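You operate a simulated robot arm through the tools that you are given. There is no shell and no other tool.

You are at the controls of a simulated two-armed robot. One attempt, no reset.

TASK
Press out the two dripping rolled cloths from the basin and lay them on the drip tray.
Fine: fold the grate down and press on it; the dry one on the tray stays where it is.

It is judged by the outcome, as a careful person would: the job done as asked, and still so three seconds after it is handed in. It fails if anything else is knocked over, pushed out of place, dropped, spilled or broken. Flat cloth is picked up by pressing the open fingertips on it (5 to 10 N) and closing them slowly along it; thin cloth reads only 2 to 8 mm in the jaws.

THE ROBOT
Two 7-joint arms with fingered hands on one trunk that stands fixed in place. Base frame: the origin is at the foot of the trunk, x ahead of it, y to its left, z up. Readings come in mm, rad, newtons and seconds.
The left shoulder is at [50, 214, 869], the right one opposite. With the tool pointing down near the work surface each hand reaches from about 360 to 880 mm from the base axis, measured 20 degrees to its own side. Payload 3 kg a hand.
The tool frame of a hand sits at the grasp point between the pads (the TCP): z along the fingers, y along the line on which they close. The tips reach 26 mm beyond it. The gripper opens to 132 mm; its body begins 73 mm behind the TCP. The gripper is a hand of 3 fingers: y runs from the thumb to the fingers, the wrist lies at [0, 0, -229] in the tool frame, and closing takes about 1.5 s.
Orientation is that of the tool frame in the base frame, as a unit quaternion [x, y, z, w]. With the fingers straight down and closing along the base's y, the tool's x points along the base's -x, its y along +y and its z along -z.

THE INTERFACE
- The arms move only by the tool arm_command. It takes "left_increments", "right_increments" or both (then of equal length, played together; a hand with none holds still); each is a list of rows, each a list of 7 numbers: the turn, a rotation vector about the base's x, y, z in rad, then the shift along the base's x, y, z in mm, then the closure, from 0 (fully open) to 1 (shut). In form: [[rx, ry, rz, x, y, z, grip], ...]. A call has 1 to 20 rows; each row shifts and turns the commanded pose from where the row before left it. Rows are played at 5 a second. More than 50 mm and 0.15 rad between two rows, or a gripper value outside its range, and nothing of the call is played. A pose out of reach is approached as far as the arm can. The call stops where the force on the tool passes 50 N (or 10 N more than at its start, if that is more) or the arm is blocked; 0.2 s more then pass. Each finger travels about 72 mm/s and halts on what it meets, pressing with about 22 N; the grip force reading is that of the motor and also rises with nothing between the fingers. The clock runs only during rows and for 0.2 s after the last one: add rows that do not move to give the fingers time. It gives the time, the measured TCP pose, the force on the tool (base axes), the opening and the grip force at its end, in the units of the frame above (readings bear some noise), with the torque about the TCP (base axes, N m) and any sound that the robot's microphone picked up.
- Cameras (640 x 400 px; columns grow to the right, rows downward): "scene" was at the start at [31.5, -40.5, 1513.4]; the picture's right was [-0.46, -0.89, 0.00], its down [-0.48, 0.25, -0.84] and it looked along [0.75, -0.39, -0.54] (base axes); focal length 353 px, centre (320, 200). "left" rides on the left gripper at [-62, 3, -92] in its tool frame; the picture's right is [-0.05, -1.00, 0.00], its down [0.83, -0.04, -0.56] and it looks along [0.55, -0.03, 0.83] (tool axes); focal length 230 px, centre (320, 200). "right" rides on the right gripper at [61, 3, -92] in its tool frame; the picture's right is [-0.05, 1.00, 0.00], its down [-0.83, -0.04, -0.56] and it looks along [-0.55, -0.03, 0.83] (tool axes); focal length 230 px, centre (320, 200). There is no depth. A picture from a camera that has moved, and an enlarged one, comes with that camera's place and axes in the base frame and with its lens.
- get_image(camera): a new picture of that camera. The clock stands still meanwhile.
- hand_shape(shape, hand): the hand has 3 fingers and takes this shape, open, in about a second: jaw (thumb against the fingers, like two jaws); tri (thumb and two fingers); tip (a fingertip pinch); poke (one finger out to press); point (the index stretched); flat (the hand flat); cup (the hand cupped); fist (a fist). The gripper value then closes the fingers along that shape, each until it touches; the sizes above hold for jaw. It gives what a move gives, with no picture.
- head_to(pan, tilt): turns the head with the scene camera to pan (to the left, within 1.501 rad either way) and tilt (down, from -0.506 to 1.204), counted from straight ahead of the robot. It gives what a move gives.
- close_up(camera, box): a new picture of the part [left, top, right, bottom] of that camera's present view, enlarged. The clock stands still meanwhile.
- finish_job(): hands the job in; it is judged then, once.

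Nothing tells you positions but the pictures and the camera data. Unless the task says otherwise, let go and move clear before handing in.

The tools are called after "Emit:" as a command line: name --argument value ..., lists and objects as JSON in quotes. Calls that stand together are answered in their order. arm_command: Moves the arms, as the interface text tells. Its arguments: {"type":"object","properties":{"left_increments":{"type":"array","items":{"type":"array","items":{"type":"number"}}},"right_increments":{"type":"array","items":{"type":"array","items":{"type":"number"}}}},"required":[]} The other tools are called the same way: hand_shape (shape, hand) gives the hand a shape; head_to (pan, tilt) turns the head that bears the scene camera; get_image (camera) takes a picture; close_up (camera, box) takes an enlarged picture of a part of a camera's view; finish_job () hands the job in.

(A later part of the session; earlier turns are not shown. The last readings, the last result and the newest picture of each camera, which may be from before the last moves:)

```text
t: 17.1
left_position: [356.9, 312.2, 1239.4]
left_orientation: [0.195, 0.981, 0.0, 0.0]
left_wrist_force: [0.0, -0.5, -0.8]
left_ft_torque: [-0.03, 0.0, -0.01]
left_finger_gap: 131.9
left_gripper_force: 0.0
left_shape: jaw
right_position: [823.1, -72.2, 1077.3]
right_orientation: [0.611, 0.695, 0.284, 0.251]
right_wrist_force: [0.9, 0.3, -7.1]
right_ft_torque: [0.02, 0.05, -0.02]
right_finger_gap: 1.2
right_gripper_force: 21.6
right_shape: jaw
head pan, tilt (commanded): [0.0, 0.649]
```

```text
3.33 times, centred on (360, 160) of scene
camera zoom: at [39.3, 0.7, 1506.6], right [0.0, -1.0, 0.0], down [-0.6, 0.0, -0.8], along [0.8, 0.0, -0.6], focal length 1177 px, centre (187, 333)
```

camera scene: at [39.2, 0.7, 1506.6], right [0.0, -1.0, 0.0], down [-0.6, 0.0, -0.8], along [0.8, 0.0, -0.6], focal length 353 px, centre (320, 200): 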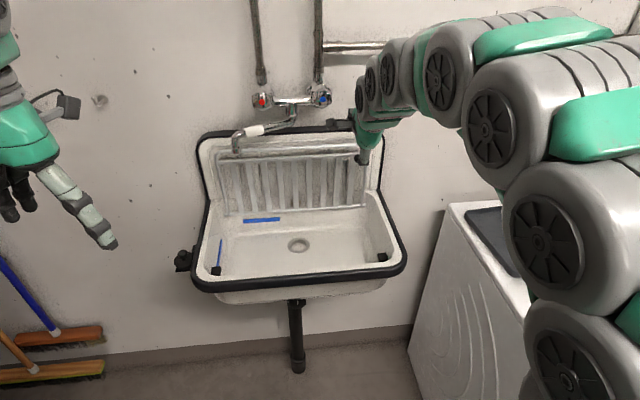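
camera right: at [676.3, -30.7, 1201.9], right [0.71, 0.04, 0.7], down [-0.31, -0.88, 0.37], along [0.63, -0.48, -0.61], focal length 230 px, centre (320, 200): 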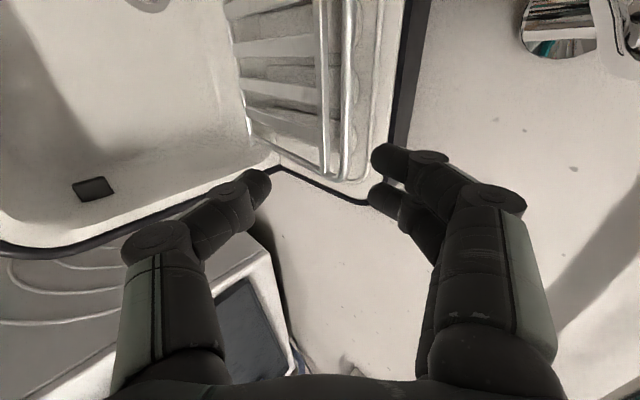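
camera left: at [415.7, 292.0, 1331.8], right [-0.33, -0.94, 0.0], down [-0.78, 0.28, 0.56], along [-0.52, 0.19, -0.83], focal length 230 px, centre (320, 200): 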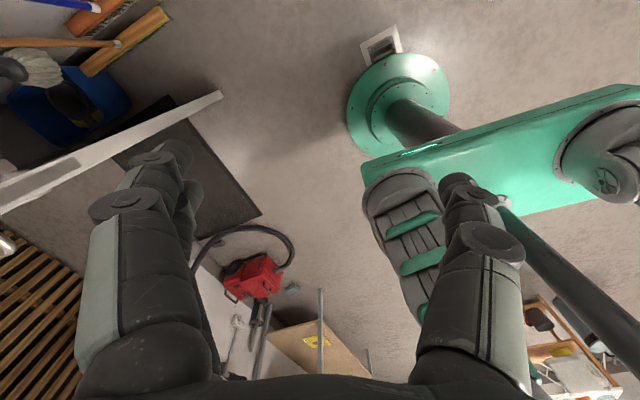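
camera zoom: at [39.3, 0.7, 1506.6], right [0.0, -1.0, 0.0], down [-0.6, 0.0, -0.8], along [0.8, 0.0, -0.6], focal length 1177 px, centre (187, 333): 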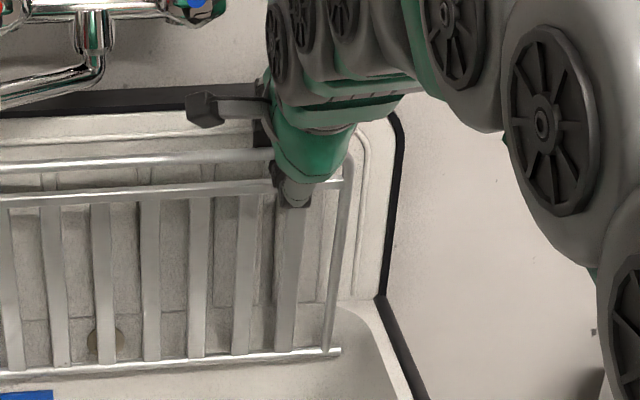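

The rod is caged between thumb and fingers: it occludes their tips, and the jaws are shut behind it. I'll draw it forward along an arc about the hinge, starting with small steps to feel the resistance.

Emit:
arm_command --right_increments '[[-0.002, 0.015, 0, -7.5, -0.9, -1.2, 1.0], [-0.002, 0.015, 0, -7.4, -0.9, -1.5, 1.0], [-0.002, 0.015, 0, -7.4, -0.9, -1.7, 1.0], [-0.002, 0.015, 0, -7.3, -0.8, -1.9, 1.0], [0, 0, 0, 0, 0, 0, 1.0]]'

Emit:
close_up --camera "right" --box '[220, 0, 460, 240]'

Emit:
close_up --camera "scene" --box '[180, 80, 420, 300]'

```text
t: 18.3
left_position: [358.3, 312.7, 1239.6]
left_orientation: [0.196, 0.981, 0.001, 0.0]
left_wrist_force: [-1.0, 0.2, -0.2]
left_ft_torque: [0.01, -0.02, 0.01]
left_finger_gap: 131.8
left_gripper_force: 0.1
left_shape: jaw
right_position: [792.8, -76.5, 1071.0]
right_orientation: [0.617, 0.704, 0.263, 0.232]
right_wrist_force: [1.6, 6.6, -7.2]
right_ft_torque: [0.04, 0.06, 0.03]
right_finger_gap: 0.3
right_gripper_force: 22.3
right_shape: jaw
head pan, tilt (commanded): [0.0, 0.649]
```

```text
1.67 times, centred on (340, 120) of right
camera zoom: at [727.3, -22.5, 1142.5], right [0.75, 0.05, 0.66], down [-0.29, -0.87, 0.39], along [0.59, -0.48, -0.64], focal length 384 px, centre (287, 333)
```

zoom: 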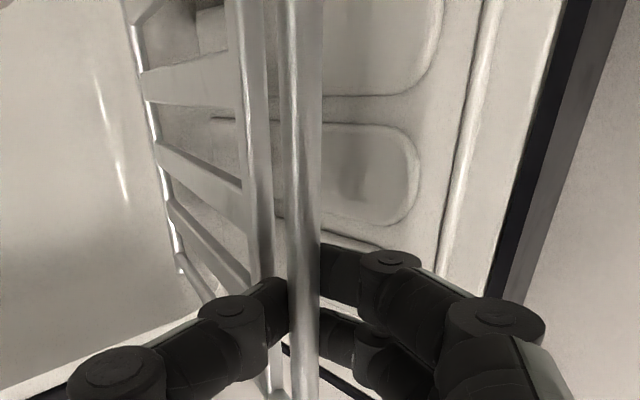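

```text
1.82 times, centred on (300, 190) of scene
camera zoom: at [39.3, 0.8, 1506.6], right [0.0, -1.0, 0.0], down [-0.6, 0.0, -0.8], along [0.8, 0.0, -0.6], focal length 642 px, centre (356, 218)
```

zoom: 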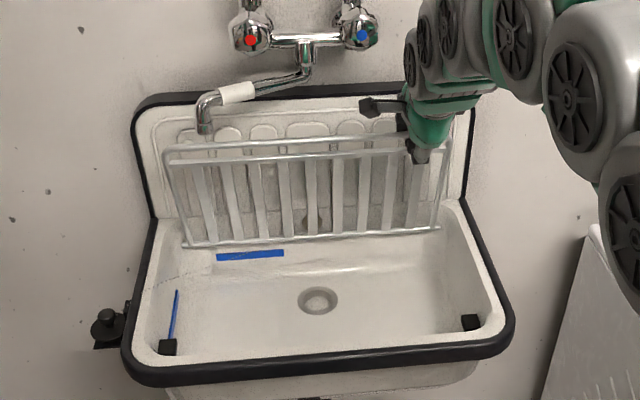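

The grate follows smoothly with small forces. Continuing the arc in slightly larger pieces, with less sideways motion.

Emit:
arm_command --right_increments '[[-0.003, 0.03, 0, -14.4, 0.3, -4.7, 1.0], [-0.003, 0.03, 0, -14.0, 0.0, -5.8, 1.0], [-0.003, 0.03, 0, -13.6, -0.3, -6.6, 1.0], [0, 0, 0, 0, 0, 0, 1.0]]'

Emit:
close_up --camera "right" --box '[220, 0, 460, 240]'

Emit:
close_up --camera "scene" --box '[180, 80, 420, 300]'

```text
t: 19.3
left_position: [358.7, 311.7, 1239.3]
left_orientation: [0.194, 0.981, 0.0, -0.001]
left_wrist_force: [-0.8, 0.1, 0.2]
left_ft_torque: [0.0, 0.0, 0.0]
left_finger_gap: 131.6
left_gripper_force: 0.0
left_shape: jaw
right_position: [752.9, -79.2, 1054.9]
right_orientation: [0.628, 0.714, 0.232, 0.204]
right_wrist_force: [9.8, -18.2, -14.2]
right_ft_torque: [-0.13, 0.05, -0.22]
right_finger_gap: 0.0
right_gripper_force: 22.0
right_shape: jaw
head pan, tilt (commanded): [0.0, 0.649]
```

```text
1.67 times, centred on (340, 120) of right
camera zoom: at [693.6, -24.0, 1132.5], right [0.81, 0.05, 0.59], down [-0.25, -0.87, 0.42], along [0.53, -0.49, -0.69], focal length 384 px, centre (287, 333)
```

zoom: 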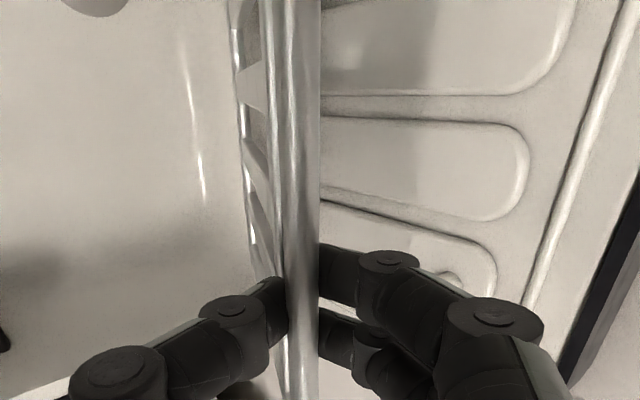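

```text
1.82 times, centred on (300, 190) of scene
camera zoom: at [39.6, 0.3, 1506.6], right [0.0, -1.0, 0.0], down [-0.6, 0.0, -0.8], along [0.8, 0.0, -0.6], focal length 642 px, centre (356, 218)
```

zoom: 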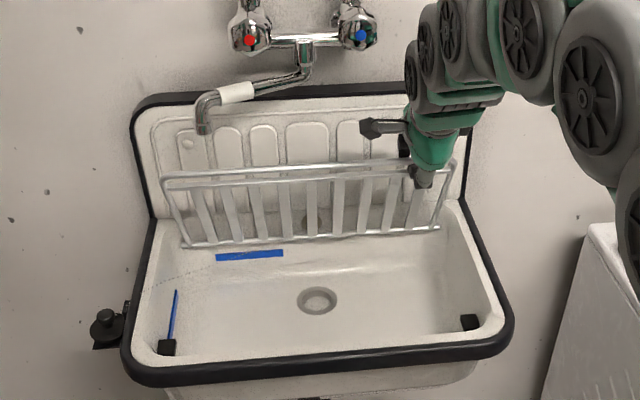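

The remaining force is mainly radial (rod pulled slightly off its circle) plus some sideways. I'll correct inward a few mm and continue.

Emit:
arm_command --right_increments '[[0, 0, 0, 1.9, -2.0, -3.5, 1.0], [-0.003, 0.03, 0, -13.2, -1.4, -7.6, 1.0], [0, 0, 0, 0, 0, 0, 1.0]]'

```text
t: 20.1
left_position: [358.0, 312.7, 1239.4]
left_orientation: [0.194, 0.981, 0.0, 0.0]
left_wrist_force: [0.4, 0.5, 0.1]
left_ft_torque: [-0.01, 0.03, -0.01]
left_finger_gap: 131.6
left_gripper_force: 0.2
left_shape: jaw
right_position: [741.5, -78.7, 1042.1]
right_orientation: [0.631, 0.718, 0.222, 0.195]
right_wrist_force: [3.1, -4.2, -4.4]
right_ft_torque: [-0.01, 0.02, -0.07]
right_finger_gap: 0.0
right_gripper_force: 21.5
right_shape: jaw
head pan, tilt (commanded): [0.0, 0.649]
```

Forces dropped. Continuing.

Emit:
arm_command --right_increments '[[-0.003, 0.03, 0, -12.4, -1.3, -9.0, 1.0], [-0.003, 0.03, 0, -11.8, -1.2, -10.0, 1.0], [-0.003, 0.03, 0, -11.0, -1.2, -10.8, 1.0], [0, 0, 0, 0, 0, 0, 1.0]]'

Emit:
close_up --camera "right" --box '[200, 0, 480, 260]'

Emit:
close_up --camera "scene" --box '[180, 80, 420, 300]'

```text
t: 21.1
left_position: [357.3, 313.1, 1238.2]
left_orientation: [0.195, 0.981, -0.001, 0.0]
left_wrist_force: [0.3, -0.5, 0.0]
left_ft_torque: [-0.02, 0.0, 0.0]
left_finger_gap: 131.8
left_gripper_force: 0.0
left_shape: jaw
right_position: [706.3, -83.9, 1013.8]
right_orientation: [0.64, 0.726, 0.191, 0.165]
right_wrist_force: [1.1, 1.1, -1.3]
right_ft_torque: [0.02, 0.05, -0.04]
right_finger_gap: 0.0
right_gripper_force: 21.5
right_shape: jaw
head pan, tilt (commanded): [0.0, 0.649]
```

```text
1.54 times, centred on (340, 130) of right
camera zoom: at [656.8, -28.6, 1096.7], right [0.87, 0.06, 0.49], down [-0.2, -0.87, 0.46], along [0.45, -0.5, -0.74], focal length 354 px, centre (289, 308)
```

zoom: 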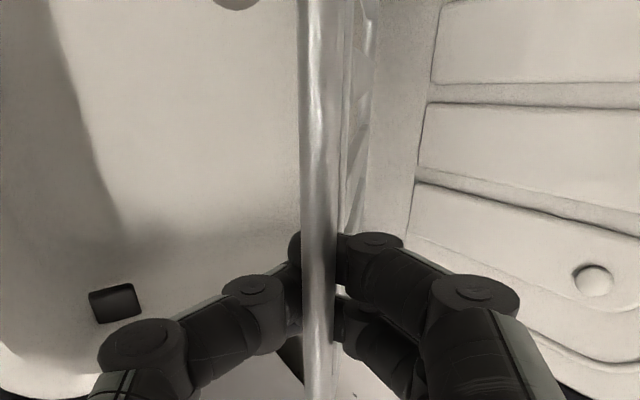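

```text
1.82 times, centred on (300, 190) of scene
camera zoom: at [39.2, 0.7, 1506.6], right [0.0, -1.0, 0.0], down [-0.6, 0.0, -0.8], along [0.8, 0.0, -0.6], focal length 642 px, centre (356, 218)
```

zoom: 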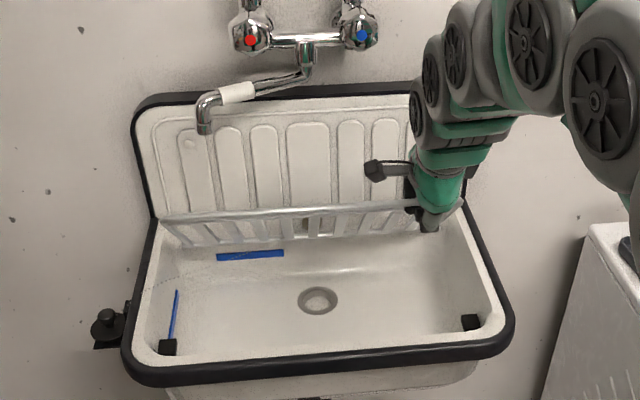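

Forces are near zero, which suggests the hinge holds the grate by itself. Continuing downward.

Emit:
arm_command --right_increments '[[-0.003, 0.03, 0, -10.5, -1.1, -11.0, 1.0], [-0.003, 0.03, 0, -9.7, -1.0, -11.7, 1.0], [-0.003, 0.03, 0, -8.8, -0.9, -12.3, 1.0], [0, 0, 0, 0, 0, 0, 1.0]]'

Emit:
arm_command --right_increments '[[-0.003, 0.03, 0, -8.0, -0.8, -12.9, 1.0], [-0.003, 0.03, 0, -7.0, -0.7, -13.4, 1.0], [0, 0, 0, 0, 0, 0, 1.0]]'

Emit:
get_image --camera "right"

Emit:
close_up --camera "scene" --box '[180, 80, 420, 300]'

```text
t: 22.1
left_position: [357.2, 311.4, 1240.0]
left_orientation: [0.194, 0.981, 0.0, 0.001]
left_wrist_force: [0.0, 0.1, -0.2]
left_ft_torque: [0.0, 0.02, -0.02]
left_finger_gap: 132.0
left_gripper_force: 0.0
left_shape: jaw
right_position: [676.3, -87.0, 978.9]
right_orientation: [0.647, 0.734, 0.158, 0.135]
right_wrist_force: [-0.3, 0.5, 0.1]
right_ft_torque: [-0.01, 0.01, 0.01]
right_finger_gap: 0.1
right_gripper_force: 21.9
right_shape: jaw
head pan, tilt (commanded): [0.0, 0.649]
```

```text
t: 22.9
left_position: [358.2, 312.6, 1240.6]
left_orientation: [0.195, 0.981, 0.001, -0.001]
left_wrist_force: [-0.5, 0.2, 0.7]
left_ft_torque: [-0.01, -0.02, -0.01]
left_finger_gap: 131.8
left_gripper_force: 0.1
left_shape: jaw
right_position: [659.9, -89.1, 951.6]
right_orientation: [0.651, 0.739, 0.136, 0.114]
right_wrist_force: [0.5, 0.4, 0.2]
right_ft_torque: [-0.01, 0.02, -0.03]
right_finger_gap: 0.1
right_gripper_force: 21.8
right_shape: jaw
head pan, tilt (commanded): [0.0, 0.649]
```

```text
taken
camera right: at [624.1, -31.8, 1040.2], right [0.93, 0.06, 0.35], down [-0.13, -0.86, 0.5], along [0.33, -0.51, -0.79], focal length 230 px, centre (320, 200)
```

right: 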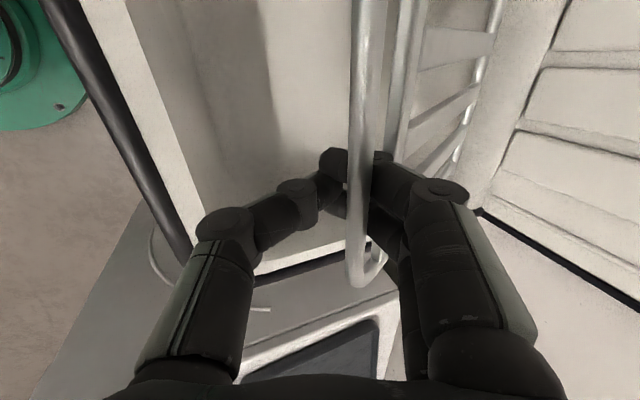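

```text
1.82 times, centred on (300, 190) of scene
camera zoom: at [39.2, 0.7, 1506.6], right [0.0, -1.0, 0.0], down [-0.6, 0.0, -0.8], along [0.8, 0.0, -0.6], focal length 642 px, centre (356, 218)
```

zoom: 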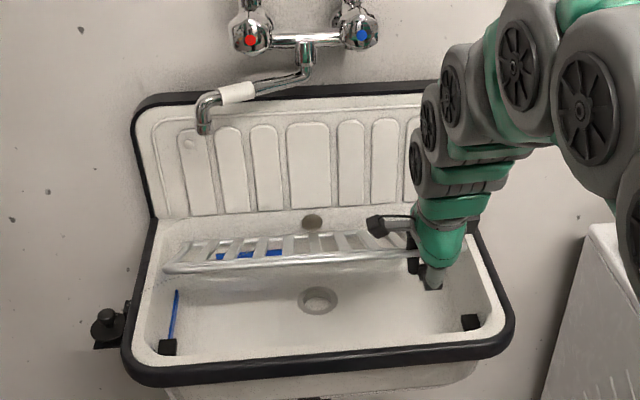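

The grate is now about two-thirds down and the hand feels almost no load, so the hinge seems to hold it. The rod is loosely caged; I'll ease the fingers open while lifting slightly, and watch whether the grate stays put.

Emit:
arm_command --right_increments '[[0, 0, 0, 0.9, 0.1, 8.9, 0.92], [0, 0, 0, 0.9, 0.1, 8.9, 0.85], [0, 0, 0, -3.1, -0.5, 8.5, 0.82], [0, 0, 0, 0, 0, 0, 0.8]]'

Emit:
get_image --camera "right"

Emit:
close_up --camera "scene" --box '[180, 80, 420, 300]'

```text
t: 23.9
left_position: [357.3, 312.5, 1238.9]
left_orientation: [0.195, 0.981, 0.0, -0.001]
left_wrist_force: [-1.3, -0.3, -0.4]
left_ft_torque: [-0.04, 0.02, 0.03]
left_finger_gap: 131.8
left_gripper_force: 0.1
left_shape: jaw
right_position: [660.6, -87.5, 979.5]
right_orientation: [0.651, 0.738, 0.136, 0.114]
right_wrist_force: [0.1, -0.7, -0.2]
right_ft_torque: [0.02, -0.01, -0.01]
right_finger_gap: 25.8
right_gripper_force: 0.0
right_shape: jaw
head pan, tilt (commanded): [0.0, 0.649]
```

```text
taken
camera right: at [623.5, -31.0, 1067.6], right [0.93, 0.06, 0.35], down [-0.13, -0.86, 0.5], along [0.33, -0.51, -0.79], focal length 230 px, centre (320, 200)
```

right: 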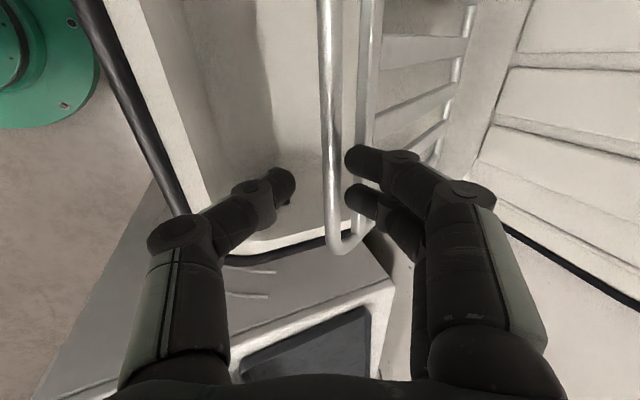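

```text
1.82 times, centred on (300, 190) of scene
camera zoom: at [39.2, 0.7, 1506.6], right [0.0, -1.0, 0.0], down [-0.6, 0.0, -0.8], along [0.8, 0.0, -0.6], focal length 642 px, centre (356, 218)
```

zoom: 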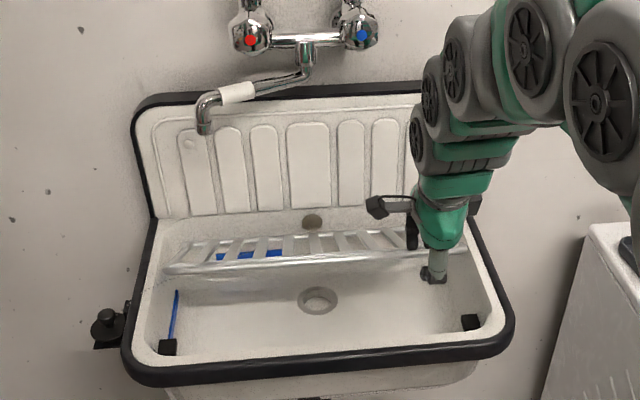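

The hinge holds the grate where I left it. Withdrawing the hand upward clear of the rod.

Emit:
arm_command --right_increments '[[0, 0, 0, -4.2, -0.8, 14.4, 0.78], [0, 0, 0, -5.2, -0.8, 14.1, 0.78], [0, 0, 0, -5.2, -0.8, 14.1, 0.78], [0, 0, 0, -5.2, -0.8, 14.1, 0.78], [0, 0, 0, -5.2, -0.8, 20, 0.78], [0, 0, 0, 0, 0, 20, 1.0], [0, 0, 0, 0, 0, 0, 1.0]]'

Emit:
get_image --camera "right"

Emit:
close_up --camera "scene" --box '[180, 80, 420, 300]'

```text
t: 25.5
left_position: [358.1, 312.2, 1240.2]
left_orientation: [0.195, 0.981, 0.0, 0.0]
left_wrist_force: [0.3, -0.8, -0.1]
left_ft_torque: [0.03, -0.01, 0.01]
left_finger_gap: 131.9
left_gripper_force: 0.1
left_shape: jaw
right_position: [633.9, -92.1, 1076.1]
right_orientation: [0.65, 0.738, 0.137, 0.114]
right_wrist_force: [0.8, -0.9, 0.2]
right_ft_torque: [-0.02, -0.04, 0.02]
right_finger_gap: 0.0
right_gripper_force: 22.2
right_shape: jaw
head pan, tilt (commanded): [0.0, 0.649]
```

```text
taken
camera right: at [597.4, -35.4, 1164.7], right [0.93, 0.06, 0.35], down [-0.13, -0.86, 0.5], along [0.33, -0.51, -0.79], focal length 230 px, centre (320, 200)
```

right: 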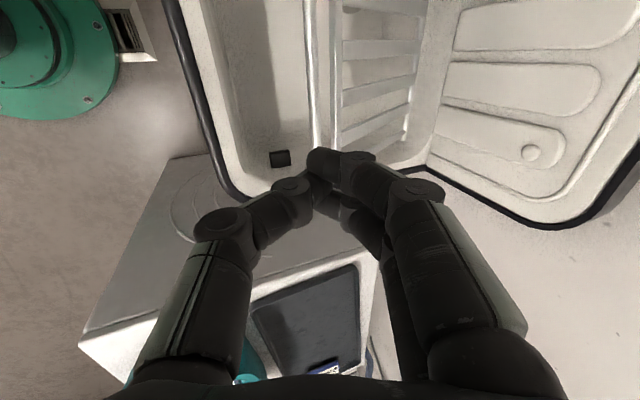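

```text
1.82 times, centred on (300, 190) of scene
camera zoom: at [39.2, 0.7, 1506.6], right [0.0, -1.0, 0.0], down [-0.6, 0.0, -0.8], along [0.8, 0.0, -0.6], focal length 642 px, centre (356, 218)
```

zoom: 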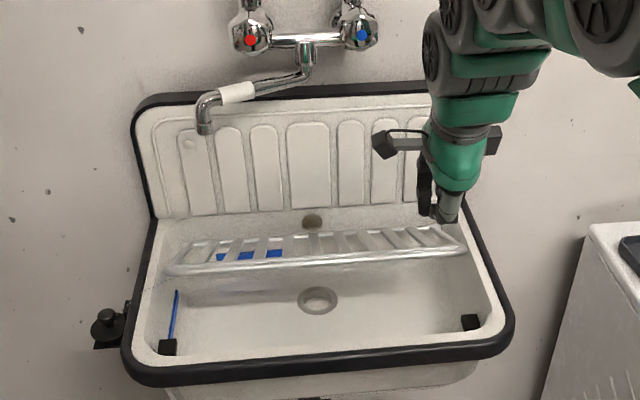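

The grate stays as left, rod near (665,-55,977). I'll set the closed hand upright above the space between rod and crossbar and press it gently the rest of the way down.

Emit:
arm_command --right_increments '[[-0.015, 0.115, 0, 15, 7, -10, 1.0], [-0.015, 0.115, 0, 15, 7, -15, 1.0], [-0.015, 0.115, 0, 15, 7, -20, 1.0], [0, 0, 0, 0, 0, 0, 1.0]]'

Emit:
get_image --camera "right"

Emit:
close_up --camera "scene" --box '[180, 80, 420, 300]'

```text
t: 26.5
left_position: [358.7, 312.2, 1239.9]
left_orientation: [0.195, 0.981, 0.001, 0.0]
left_wrist_force: [-0.1, 1.3, 0.7]
left_ft_torque: [0.03, -0.01, 0.03]
left_finger_gap: 132.1
left_gripper_force: 0.0
left_shape: jaw
right_position: [681.1, -72.8, 1031.2]
right_orientation: [0.662, 0.749, 0.006, 0.001]
right_wrist_force: [1.0, 0.4, -0.5]
right_ft_torque: [0.02, 0.05, -0.01]
right_finger_gap: 0.2
right_gripper_force: 22.4
right_shape: jaw
head pan, tilt (commanded): [0.0, 0.649]
```

```text
taken
camera right: at [675.5, -12.0, 1123.8], right [1.0, 0.07, 0.01], down [0.06, -0.83, 0.55], along [0.05, -0.55, -0.84], focal length 230 px, centre (320, 200)
```

right: 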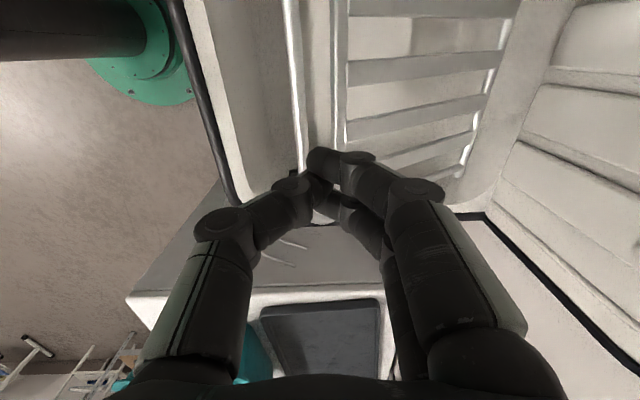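

```text
1.82 times, centred on (300, 190) of scene
camera zoom: at [39.2, 0.7, 1506.6], right [0.0, -1.0, 0.0], down [-0.6, 0.0, -0.8], along [0.8, 0.0, -0.6], focal length 642 px, centre (356, 218)
```

zoom: 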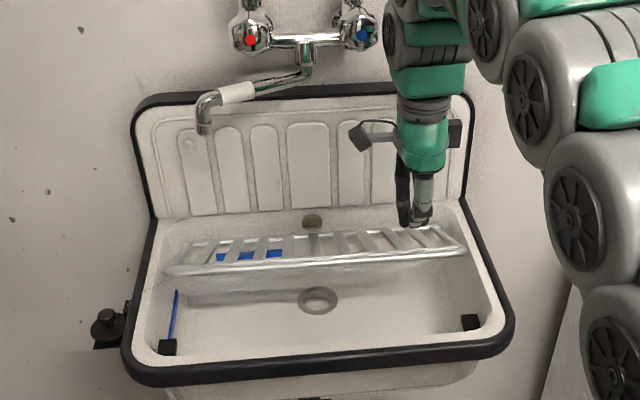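

Emit:
arm_command --right_increments '[[0, 0, 0, 0, 0, -15, 1.0], [0, 0, 0, 0, 0, -15, 1.0], [0, 0, 0, -2, 0, -8, 1.0], [0, 0, 0, -5, -0.5, -9, 1.0], [0, 0, 0, -5, -0.5, -10, 1.0], [0, 0, 0, 0, 0, 0, 1.0]]'

Emit:
get_image --camera "right"

Emit:
close_up --camera "scene" --box '[180, 80, 420, 300]'

```text
t: 27.9
left_position: [357.2, 312.0, 1239.8]
left_orientation: [0.196, 0.981, 0.0, -0.001]
left_wrist_force: [0.2, -0.5, -0.2]
left_ft_torque: [0.0, 0.0, -0.02]
left_finger_gap: 131.8
left_gripper_force: 0.3
left_shape: jaw
right_position: [668.2, -72.3, 972.4]
right_orientation: [0.661, 0.75, 0.006, 0.001]
right_wrist_force: [0.2, 0.1, -0.4]
right_ft_torque: [0.02, -0.02, -0.01]
right_finger_gap: 0.0
right_gripper_force: 22.2
right_shape: jaw
head pan, tilt (commanded): [0.0, 0.649]
```

```text
taken
camera right: at [664.0, -11.8, 1066.0], right [1.0, 0.07, 0.01], down [0.06, -0.83, 0.55], along [0.05, -0.55, -0.84], focal length 230 px, centre (320, 200)
```

right: 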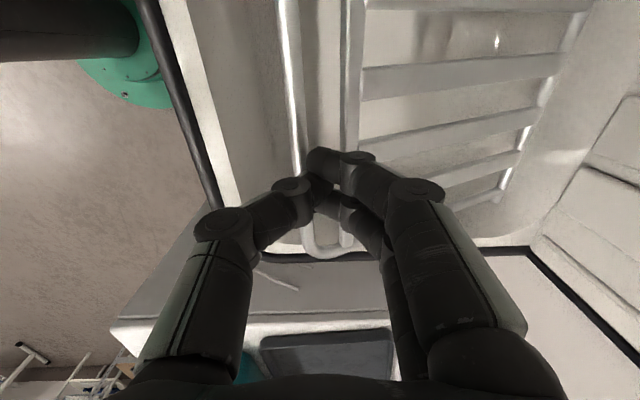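

```text
1.82 times, centred on (300, 190) of scene
camera zoom: at [39.2, 0.7, 1506.6], right [0.0, -1.0, 0.0], down [-0.6, 0.0, -0.8], along [0.8, 0.0, -0.6], focal length 642 px, centre (356, 218)
```

zoom: 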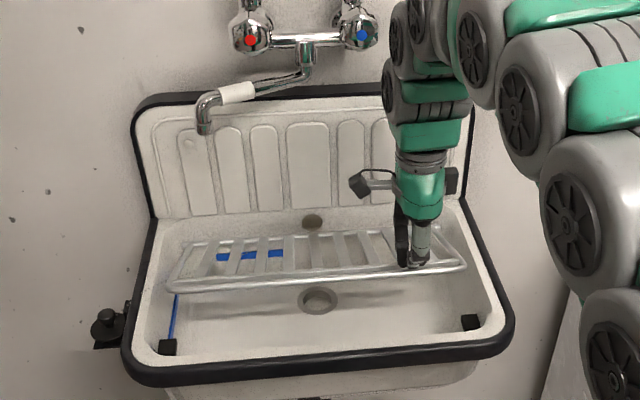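

It moves down easily under the fingertips. Continuing in small steps.

Emit:
arm_command --right_increments '[[0, 0, 0, -4, -0.4, -10, 1.0], [0, 0, 0, -3.5, -0.3, -10, 1.0], [0, 0, 0, -3, -0.3, -10, 1.0], [0, 0, 0, 0, 0, 0, 1.0]]'

Emit:
get_image --camera "right"

Emit:
close_up --camera "scene" --box '[180, 80, 420, 300]'

```text
t: 28.9
left_position: [358.6, 311.1, 1239.3]
left_orientation: [0.195, 0.981, -0.001, -0.001]
left_wrist_force: [-0.7, 0.2, -0.5]
left_ft_torque: [-0.01, 0.04, 0.02]
left_finger_gap: 132.1
left_gripper_force: 0.1
left_shape: jaw
right_position: [657.9, -73.4, 942.5]
right_orientation: [0.661, 0.751, 0.007, 0.001]
right_wrist_force: [-0.4, -0.2, -1.2]
right_ft_torque: [-0.01, 0.01, -0.01]
right_finger_gap: 0.0
right_gripper_force: 22.3
right_shape: jaw
head pan, tilt (commanded): [0.0, 0.649]
```

```text
taken
camera right: at [652.3, -12.9, 1036.8], right [1.0, 0.07, 0.01], down [0.06, -0.83, 0.55], along [0.05, -0.55, -0.84], focal length 230 px, centre (320, 200)
```

right: 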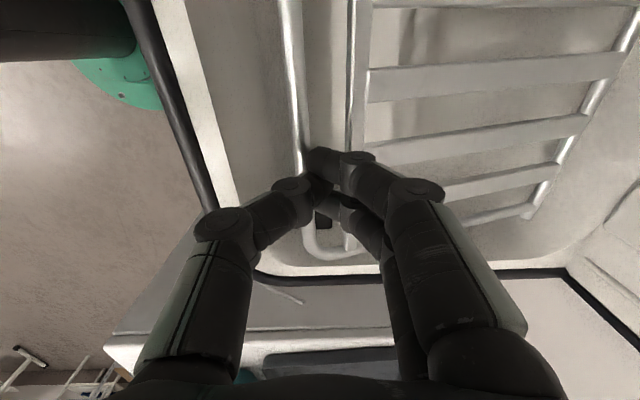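

```text
1.82 times, centred on (300, 190) of scene
camera zoom: at [39.2, 0.7, 1506.6], right [0.0, -1.0, 0.0], down [-0.6, 0.0, -0.8], along [0.8, 0.0, -0.6], focal length 642 px, centre (356, 218)
```

zoom: 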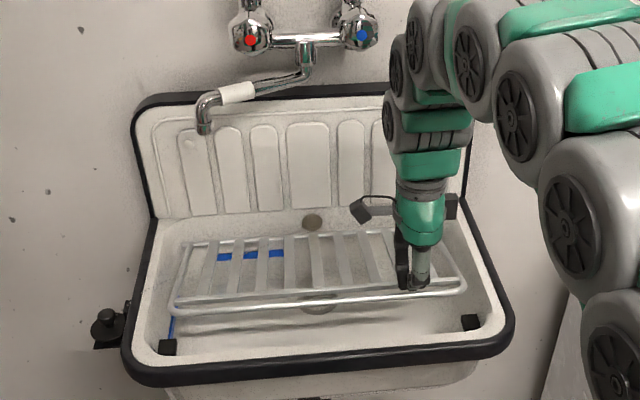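

Emit:
arm_command --right_increments '[[0, 0, 0, -2.5, -0.3, -10, 1.0], [0, 0, 0, -2, -0.2, -9, 1.0], [0, 0, 0, 0, 0, 0, 1.0]]'

Emit:
arm_command --right_increments '[[0, 0, 0, -1, -0.1, -5, 1.0], [0, 0, 0, -1, -0.1, -5, 1.0], [0, 0, 0, 0, 0, 0, 1.0]]'

Emit:
close_up --camera "scene" --box '[180, 130, 420, 300]'

Emit:
get_image --camera "right"

```text
t: 29.7
left_position: [357.3, 313.0, 1239.3]
left_orientation: [0.195, 0.981, 0.0, 0.0]
left_wrist_force: [-1.0, 0.6, 0.9]
left_ft_torque: [-0.01, 0.02, -0.01]
left_finger_gap: 132.2
left_gripper_force: 0.2
left_shape: jaw
right_position: [652.9, -75.5, 923.0]
right_orientation: [0.661, 0.75, 0.006, 0.0]
right_wrist_force: [-0.6, -0.3, -0.3]
right_ft_torque: [0.0, -0.03, 0.02]
right_finger_gap: 0.0
right_gripper_force: 21.9
right_shape: jaw
head pan, tilt (commanded): [0.0, 0.649]
```

```text
t: 30.5
left_position: [358.6, 311.8, 1239.5]
left_orientation: [0.195, 0.981, -0.001, 0.0]
left_wrist_force: [0.0, -0.1, -0.1]
left_ft_torque: [0.03, 0.02, 0.02]
left_finger_gap: 131.8
left_gripper_force: 0.2
left_shape: jaw
right_position: [650.2, -74.9, 913.7]
right_orientation: [0.661, 0.75, 0.006, 0.001]
right_wrist_force: [0.3, 1.0, -0.4]
right_ft_torque: [0.0, 0.05, 0.0]
right_finger_gap: 0.2
right_gripper_force: 21.9
right_shape: jaw
head pan, tilt (commanded): [0.0, 0.649]
```

```text
2.35 times, centred on (300, 215) of scene
camera zoom: at [39.2, 0.7, 1506.6], right [0.0, -1.0, 0.0], down [-0.6, 0.0, -0.8], along [0.8, 0.0, -0.6], focal length 830 px, centre (367, 165)
```

zoom: 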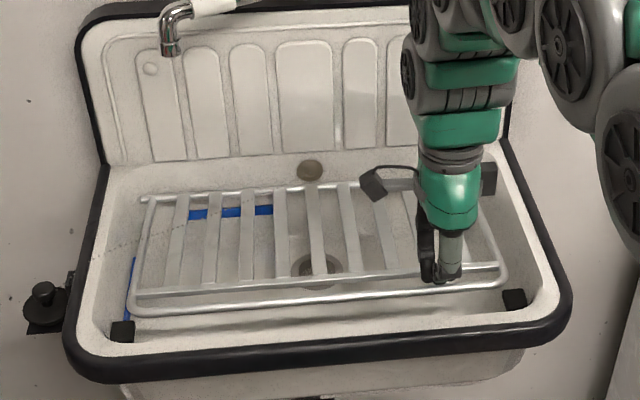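

```text
taken
camera right: at [645.6, -13.7, 1007.5], right [1.0, 0.07, 0.01], down [0.06, -0.83, 0.55], along [0.05, -0.55, -0.84], focal length 230 px, centre (320, 200)
```

right: 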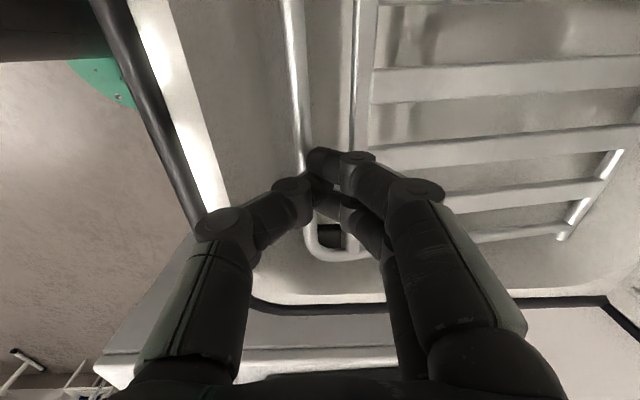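

Nearly at the pads. Continuing in small steps until contact force appears.

Emit:
arm_command --right_increments '[[0, 0, 0, -0.8, -0.1, -5, 1.0], [0, 0, 0, -0.8, -0.1, -5, 1.0], [0, 0, 0, 0, 0, 0, 1.0]]'

Emit:
arm_command --right_increments '[[0, 0, 0, -0.5, 0, -4, 1.0], [0, 0, 0, -0.3, 0, -4, 1.0], [0, 0, 0, 0, 0, 0, 1.0]]'

Emit:
close_up --camera "scene" --box '[180, 130, 420, 300]'

```text
t: 31.3
left_position: [357.0, 311.9, 1238.8]
left_orientation: [0.195, 0.981, -0.001, 0.0]
left_wrist_force: [0.3, 0.7, 0.3]
left_ft_torque: [-0.03, 0.02, -0.02]
left_finger_gap: 131.9
left_gripper_force: 0.2
left_shape: jaw
right_position: [649.1, -75.0, 903.9]
right_orientation: [0.662, 0.75, 0.006, 0.0]
right_wrist_force: [-0.6, 0.5, 0.1]
right_ft_torque: [-0.02, 0.0, 0.01]
right_finger_gap: 0.1
right_gripper_force: 22.1
right_shape: jaw
head pan, tilt (commanded): [0.0, 0.649]
```

```text
t: 32.1
left_position: [357.2, 311.0, 1239.8]
left_orientation: [0.195, 0.981, 0.001, 0.0]
left_wrist_force: [1.2, -0.4, -0.4]
left_ft_torque: [0.01, 0.0, 0.02]
left_finger_gap: 131.8
left_gripper_force: 0.0
left_shape: jaw
right_position: [647.5, -74.8, 895.7]
right_orientation: [0.661, 0.75, 0.007, 0.001]
right_wrist_force: [0.9, -0.5, 0.2]
right_ft_torque: [0.01, 0.04, -0.01]
right_finger_gap: 0.0
right_gripper_force: 22.2
right_shape: jaw
head pan, tilt (commanded): [0.0, 0.649]
```

```text
2.35 times, centred on (300, 215) of scene
camera zoom: at [39.2, 0.7, 1506.6], right [0.0, -1.0, 0.0], down [-0.6, 0.0, -0.8], along [0.8, 0.0, -0.6], focal length 830 px, centre (367, 165)
```

zoom: 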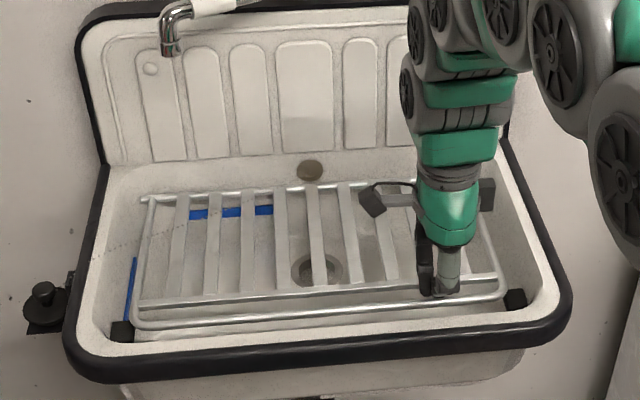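

Emit:
arm_command --right_increments '[[0, 0, 0, -0.3, 0, -4, 1.0], [0, 0, 0, 0, 0, -4, 1.0], [0, 0, 0, 0, 0, 0, 1.0]]'

Emit:
close_up --camera "scene" --box '[180, 130, 420, 300]'

Emit:
get_image --camera "right"

```text
t: 32.9
left_position: [357.2, 312.3, 1239.5]
left_orientation: [0.195, 0.981, -0.001, 0.001]
left_wrist_force: [0.3, -0.3, 0.0]
left_ft_torque: [-0.01, -0.01, 0.01]
left_finger_gap: 131.8
left_gripper_force: 0.1
left_shape: jaw
right_position: [649.4, -75.0, 886.6]
right_orientation: [0.662, 0.75, 0.007, 0.001]
right_wrist_force: [0.3, -0.1, 0.6]
right_ft_torque: [0.01, 0.0, 0.01]
right_finger_gap: 0.0
right_gripper_force: 22.0
right_shape: jaw
head pan, tilt (commanded): [0.0, 0.649]
```

```text
2.35 times, centred on (300, 215) of scene
camera zoom: at [39.2, 0.7, 1506.6], right [0.0, -1.0, 0.0], down [-0.6, 0.0, -0.8], along [0.8, 0.0, -0.6], focal length 830 px, centre (367, 165)
```

zoom: 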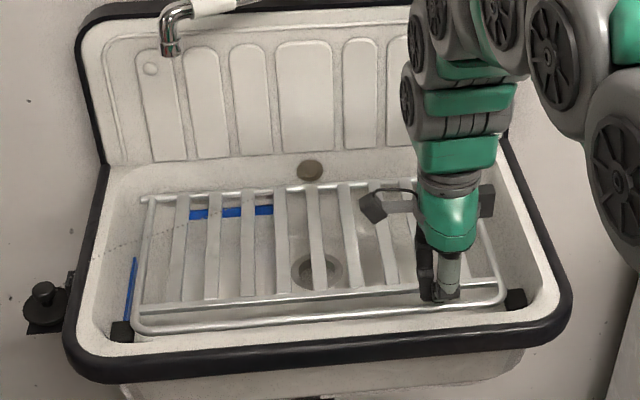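

```text
taken
camera right: at [644.4, -13.7, 981.2], right [1.0, 0.07, 0.01], down [0.06, -0.83, 0.55], along [0.05, -0.55, -0.84], focal length 230 px, centre (320, 200)
```

right: 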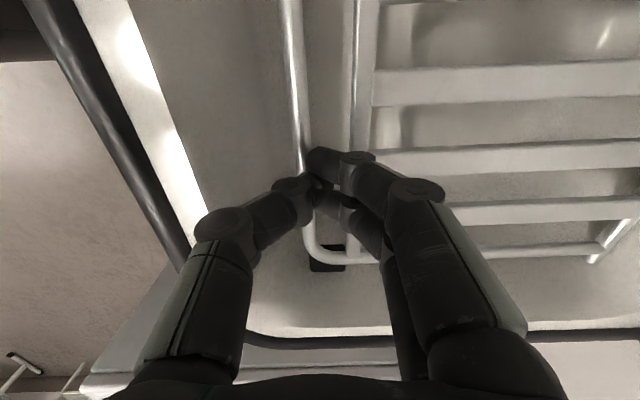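

The frame corner is now right over the pad. A few more millimetres.

Emit:
arm_command --right_increments '[[0, 0, 0, 0, 0, -3, 1.0], [0, 0, 0, 0, 0, -3, 1.0], [0, 0, 0, 0, 0, 0, 1.0]]'

Emit:
arm_command --right_increments '[[0, 0, 0, 0, 0, -3, 1.0], [0, 0, 0, 0, 0, -3, 1.0], [0, 0, 0, 0, 0, 0, 1.0]]'

Emit:
close_up --camera "scene" --box '[180, 130, 420, 300]'

Emit:
get_image --camera "right"

```text
t: 33.7
left_position: [358.0, 313.0, 1239.5]
left_orientation: [0.195, 0.981, 0.0, 0.0]
left_wrist_force: [0.5, 0.0, -0.4]
left_ft_torque: [0.01, 0.02, 0.0]
left_finger_gap: 131.7
left_gripper_force: 0.0
left_shape: jaw
right_position: [649.6, -74.1, 882.2]
right_orientation: [0.661, 0.751, 0.007, 0.001]
right_wrist_force: [4.8, 1.1, 8.8]
right_ft_torque: [0.03, -0.06, 0.02]
right_finger_gap: 0.1
right_gripper_force: 22.0
right_shape: jaw
head pan, tilt (commanded): [0.0, 0.649]
```

```text
t: 34.5
left_position: [356.8, 312.5, 1238.9]
left_orientation: [0.196, 0.981, 0.0, 0.0]
left_wrist_force: [-0.3, 0.2, -0.7]
left_ft_torque: [-0.02, 0.0, 0.0]
left_finger_gap: 131.8
left_gripper_force: 0.1
left_shape: jaw
right_position: [648.4, -74.3, 876.7]
right_orientation: [0.661, 0.751, 0.008, 0.001]
right_wrist_force: [17.2, 2.4, 26.1]
right_ft_torque: [0.06, -0.21, -0.03]
right_finger_gap: 0.0
right_gripper_force: 21.6
right_shape: jaw
head pan, tilt (commanded): [0.0, 0.649]
```

```text
2.35 times, centred on (300, 215) of scene
camera zoom: at [39.1, 0.8, 1506.6], right [0.0, -1.0, 0.0], down [-0.6, 0.0, -0.8], along [0.8, 0.0, -0.6], focal length 830 px, centre (367, 165)
```

zoom: 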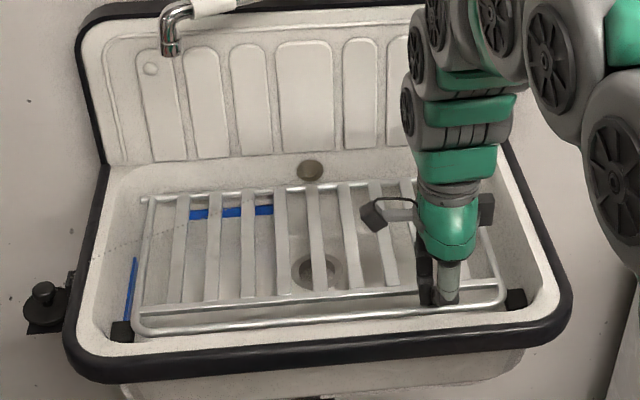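

```text
taken
camera right: at [643.8, -14.0, 971.0], right [1.0, 0.07, 0.01], down [0.05, -0.83, 0.55], along [0.05, -0.55, -0.84], focal length 230 px, centre (320, 200)
```

right: 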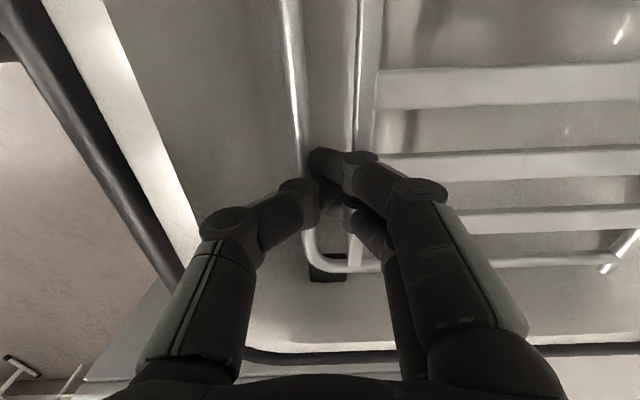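

Contact: the grate now bears on its pads. Withdrawing straight up to check it stays down.

Emit:
arm_command --right_increments '[[0, 0, 0, 1, 0, 6, 1.0], [0, 0, 0, 0, 0, 10, 1.0], [0, 0, 0, 0, 0, 20, 1.0], [0, 0, 0, -5, 0, 40, 1.0], [0, 0, 0, -30, 0, 40, 1.0], [0, 0, 0, -40, 0, 40, 1.0], [0, 0, 0, -40, -20, 30, 1.0], [0, 0, 0, -40, -30, 0, 1.0], [0, 0, 0, 0, 0, 0, 1.0]]'

Emit:
get_image --camera "scene"

Emit:
close_up --camera "scene" --box '[180, 130, 420, 300]'

```text
refused: row 6 steps farther than a row can; nothing moved
```

```text
taken
camera scene: at [39.1, 0.8, 1506.6], right [0.0, -1.0, 0.0], down [-0.6, 0.0, -0.8], along [0.8, 0.0, -0.6], focal length 353 px, centre (320, 200)
```

scene: 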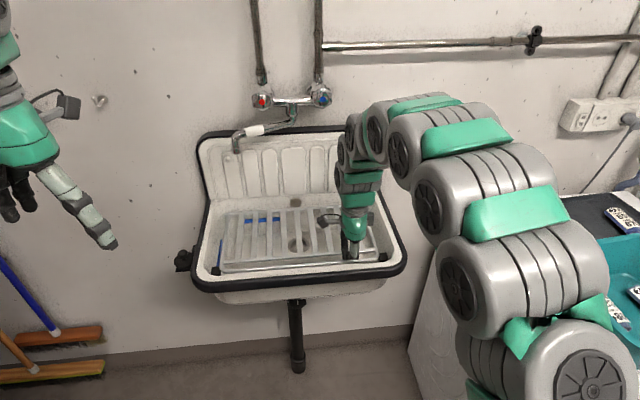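

```text
2.35 times, centred on (300, 215) of scene
camera zoom: at [39.1, 0.8, 1506.6], right [0.0, -1.0, 0.0], down [-0.6, 0.0, -0.8], along [0.8, 0.0, -0.6], focal length 830 px, centre (367, 165)
```

zoom: 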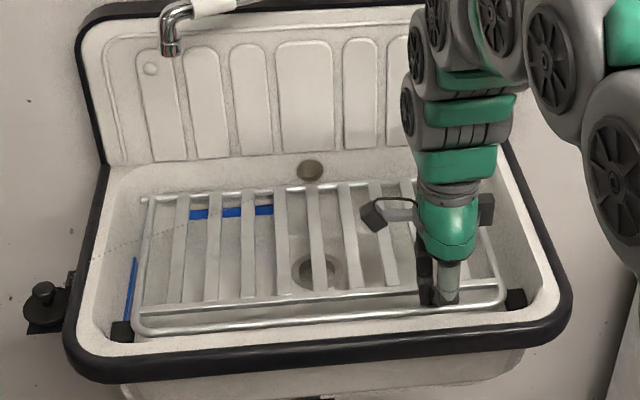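

One row exceeded the 50 mm step limit, so nothing moved. Retrying with smaller rows.

Emit:
arm_command --right_increments '[[0, 0, 0, 1, 0, 6, 1.0], [0, 0, 0, 0, 0, 10, 1.0], [0, 0, 0, 0, 0, 20, 1.0], [0, 0, 0, -5, 0, 35, 1.0], [0, 0, 0, -20, 0, 35, 1.0], [0, 0, 0, -30, 0, 35, 1.0], [0, 0, 0, -35, -20, 25, 1.0], [0, 0, 0, -40, -25, 0, 1.0], [0, 0, 0, -40, -25, 0, 1.0], [0, 0, 0, 0, 0, 0, 1.0]]'

Emit:
get_image --camera "scene"

Emit:
close_up --camera "scene" --box '[180, 130, 420, 300]'

```text
t: 36.7
left_position: [357.8, 312.2, 1240.3]
left_orientation: [0.195, 0.981, 0.0, -0.001]
left_wrist_force: [-0.4, 0.5, 0.0]
left_ft_torque: [0.02, 0.0, 0.02]
left_finger_gap: 132.1
left_gripper_force: 0.1
left_shape: jaw
right_position: [479.7, -140.6, 1044.5]
right_orientation: [0.661, 0.75, 0.006, 0.0]
right_wrist_force: [-0.1, -0.8, -0.3]
right_ft_torque: [0.01, -0.01, 0.0]
right_finger_gap: 0.1
right_gripper_force: 22.0
right_shape: jaw
head pan, tilt (commanded): [0.0, 0.649]
```

```text
taken
camera scene: at [39.2, 0.7, 1506.6], right [0.0, -1.0, 0.0], down [-0.6, 0.0, -0.8], along [0.8, 0.0, -0.6], focal length 353 px, centre (320, 200)
```

scene: 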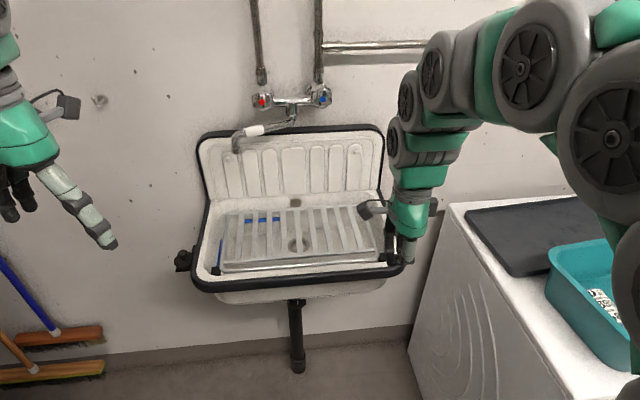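

```text
2.35 times, centred on (300, 215) of scene
camera zoom: at [39.2, 0.7, 1506.6], right [0.0, -1.0, 0.0], down [-0.6, 0.0, -0.8], along [0.8, 0.0, -0.6], focal length 830 px, centre (367, 165)
```

zoom: 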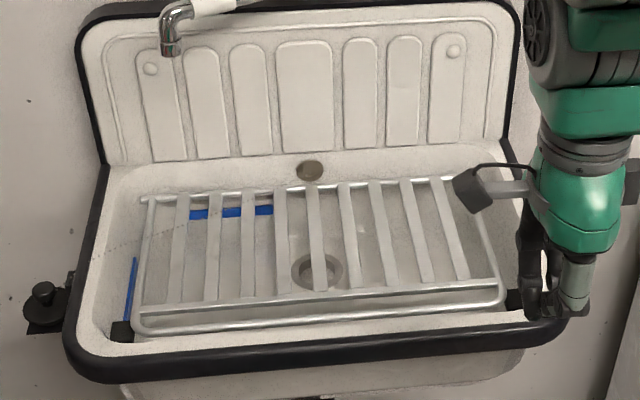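

The grate lies flat on its pads with the hand clear. Next I turn the right hand to close across the rolls, move above the basin, and aim the head there.

Emit:
arm_command --right_increments '[[0, 0, 0.143, 0, -30, 25, 0.8], [0, 0, 0.143, 0, -40, 20, 0.5], [0, 0, 0.143, 0, -40, 20, 0.4], [0, 0, 0.143, 0, -40, 20, 0.4], [0, 0, 0.143, 0, -42, 20, 0.4], [0, 0, 0.143, 0, -42, 5, 0.4], [0, 0, 0.143, 0, -42, 0, 0.4], [0, 0, 0.143, 0, -42, 0, 0.4], [0, 0, 0.143, 0, -42, 0, 0.4], [0, 0, 0.143, 0, -42, 0, 0.4], [0, 0, 0.143, 0, -42, 0, 0.4], [0, 0, 0, 0, 0, 0, 0.4]]'

Emit:
head_to --pan -0.75 --tilt 0.7

Emit:
get_image --camera "scene"

Emit:
get_image --camera "right"

```text
t: 39.3
left_position: [358.5, 312.3, 1240.8]
left_orientation: [0.195, 0.981, 0.0, 0.0]
left_wrist_force: [0.5, 0.6, -0.7]
left_ft_torque: [0.01, 0.0, -0.01]
left_finger_gap: 131.9
left_gripper_force: 0.1
left_shape: jaw
right_position: [477.9, -591.6, 1152.3]
right_orientation: [-0.063, 0.998, 0.006, -0.004]
right_wrist_force: [0.3, -0.1, -0.1]
right_ft_torque: [-0.01, -0.01, 0.02]
right_finger_gap: 78.9
right_gripper_force: 0.2
right_shape: jaw
head pan, tilt (commanded): [0.0, 0.649]
```

```text
t: 40.4
left_position: [357.7, 311.9, 1239.4]
left_orientation: [0.195, 0.981, 0.0, 0.0]
left_wrist_force: [-0.7, 0.0, -0.5]
left_ft_torque: [0.0, 0.0, 0.01]
left_finger_gap: 131.8
left_gripper_force: 0.1
left_shape: jaw
right_position: [476.7, -592.3, 1151.0]
right_orientation: [-0.063, 0.998, 0.005, -0.004]
right_wrist_force: [0.0, 0.7, 0.3]
right_ft_torque: [0.04, 0.01, -0.01]
right_finger_gap: 78.8
right_gripper_force: 0.2
right_shape: jaw
head pan, tilt (commanded): [-0.75, 0.7]
```

```text
taken
camera scene: at [14.6, -57.2, 1502.3], right [-0.68, -0.73, 0.0], down [-0.47, 0.44, -0.77], along [0.56, -0.52, -0.64], focal length 353 px, centre (320, 200)
```

scene: 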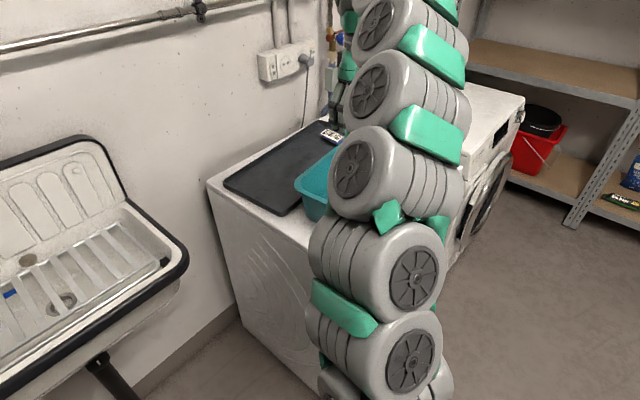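

```text
taken
camera right: at [417.7, -597.2, 1245.6], right [-0.07, 1.0, 0.01], down [0.83, 0.06, 0.55], along [0.55, 0.05, -0.84], focal length 230 px, centre (320, 200)
```

right: 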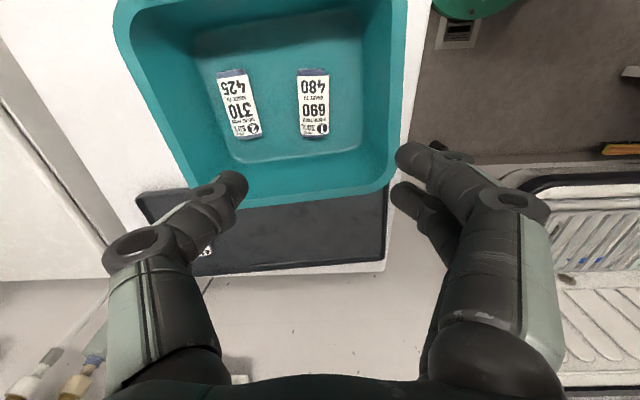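

The right camera looks down on both rolls; they lie parallel to the hand's long side. I'll descend partway over roll 1 and re-measure.

Emit:
arm_command --right_increments '[[0, 0, 0, 1, -1, -45, 0.4], [0, 0, 0, 1, -1, -45, 0.4], [0, 0, 0, 1, -1, -45, 0.4], [0, 0, 0, 0, 0, 0, 0.4]]'

Emit:
get_image --camera "right"

Emit:
get_image --camera "scene"

```text
t: 41.4
left_position: [358.0, 312.8, 1239.1]
left_orientation: [0.195, 0.981, -0.001, 0.0]
left_wrist_force: [1.1, -0.2, -0.7]
left_ft_torque: [0.0, -0.02, -0.04]
left_finger_gap: 131.8
left_gripper_force: 0.0
left_shape: jaw
right_position: [481.2, -589.9, 1017.5]
right_orientation: [-0.063, 0.998, 0.004, -0.004]
right_wrist_force: [-0.4, 0.2, 0.3]
right_ft_torque: [0.01, 0.0, 0.01]
right_finger_gap: 78.9
right_gripper_force: 0.1
right_shape: jaw
head pan, tilt (commanded): [-0.75, 0.7]
```

```text
taken
camera right: at [421.2, -594.6, 1110.3], right [-0.07, 1.0, 0.01], down [0.83, 0.06, 0.55], along [0.55, 0.05, -0.84], focal length 230 px, centre (320, 200)
```

right: 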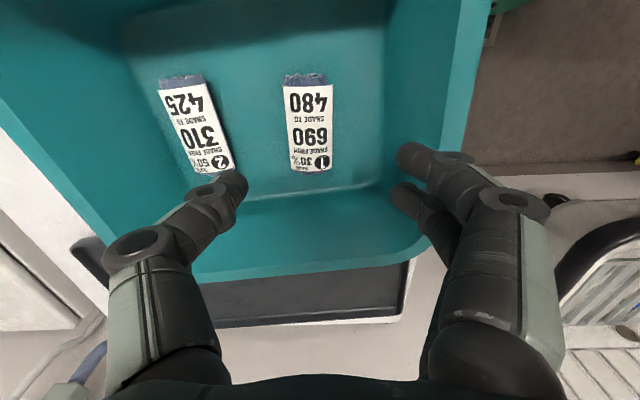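

```text
taken
camera scene: at [14.5, -57.2, 1502.3], right [-0.68, -0.73, 0.0], down [-0.47, 0.44, -0.76], along [0.56, -0.52, -0.64], focal length 353 px, centre (320, 200)
```

scene: 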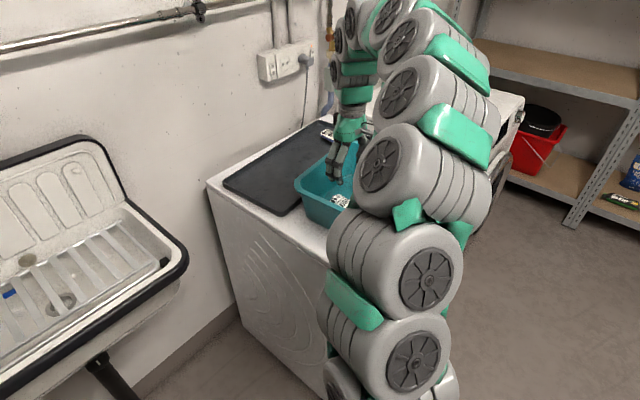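

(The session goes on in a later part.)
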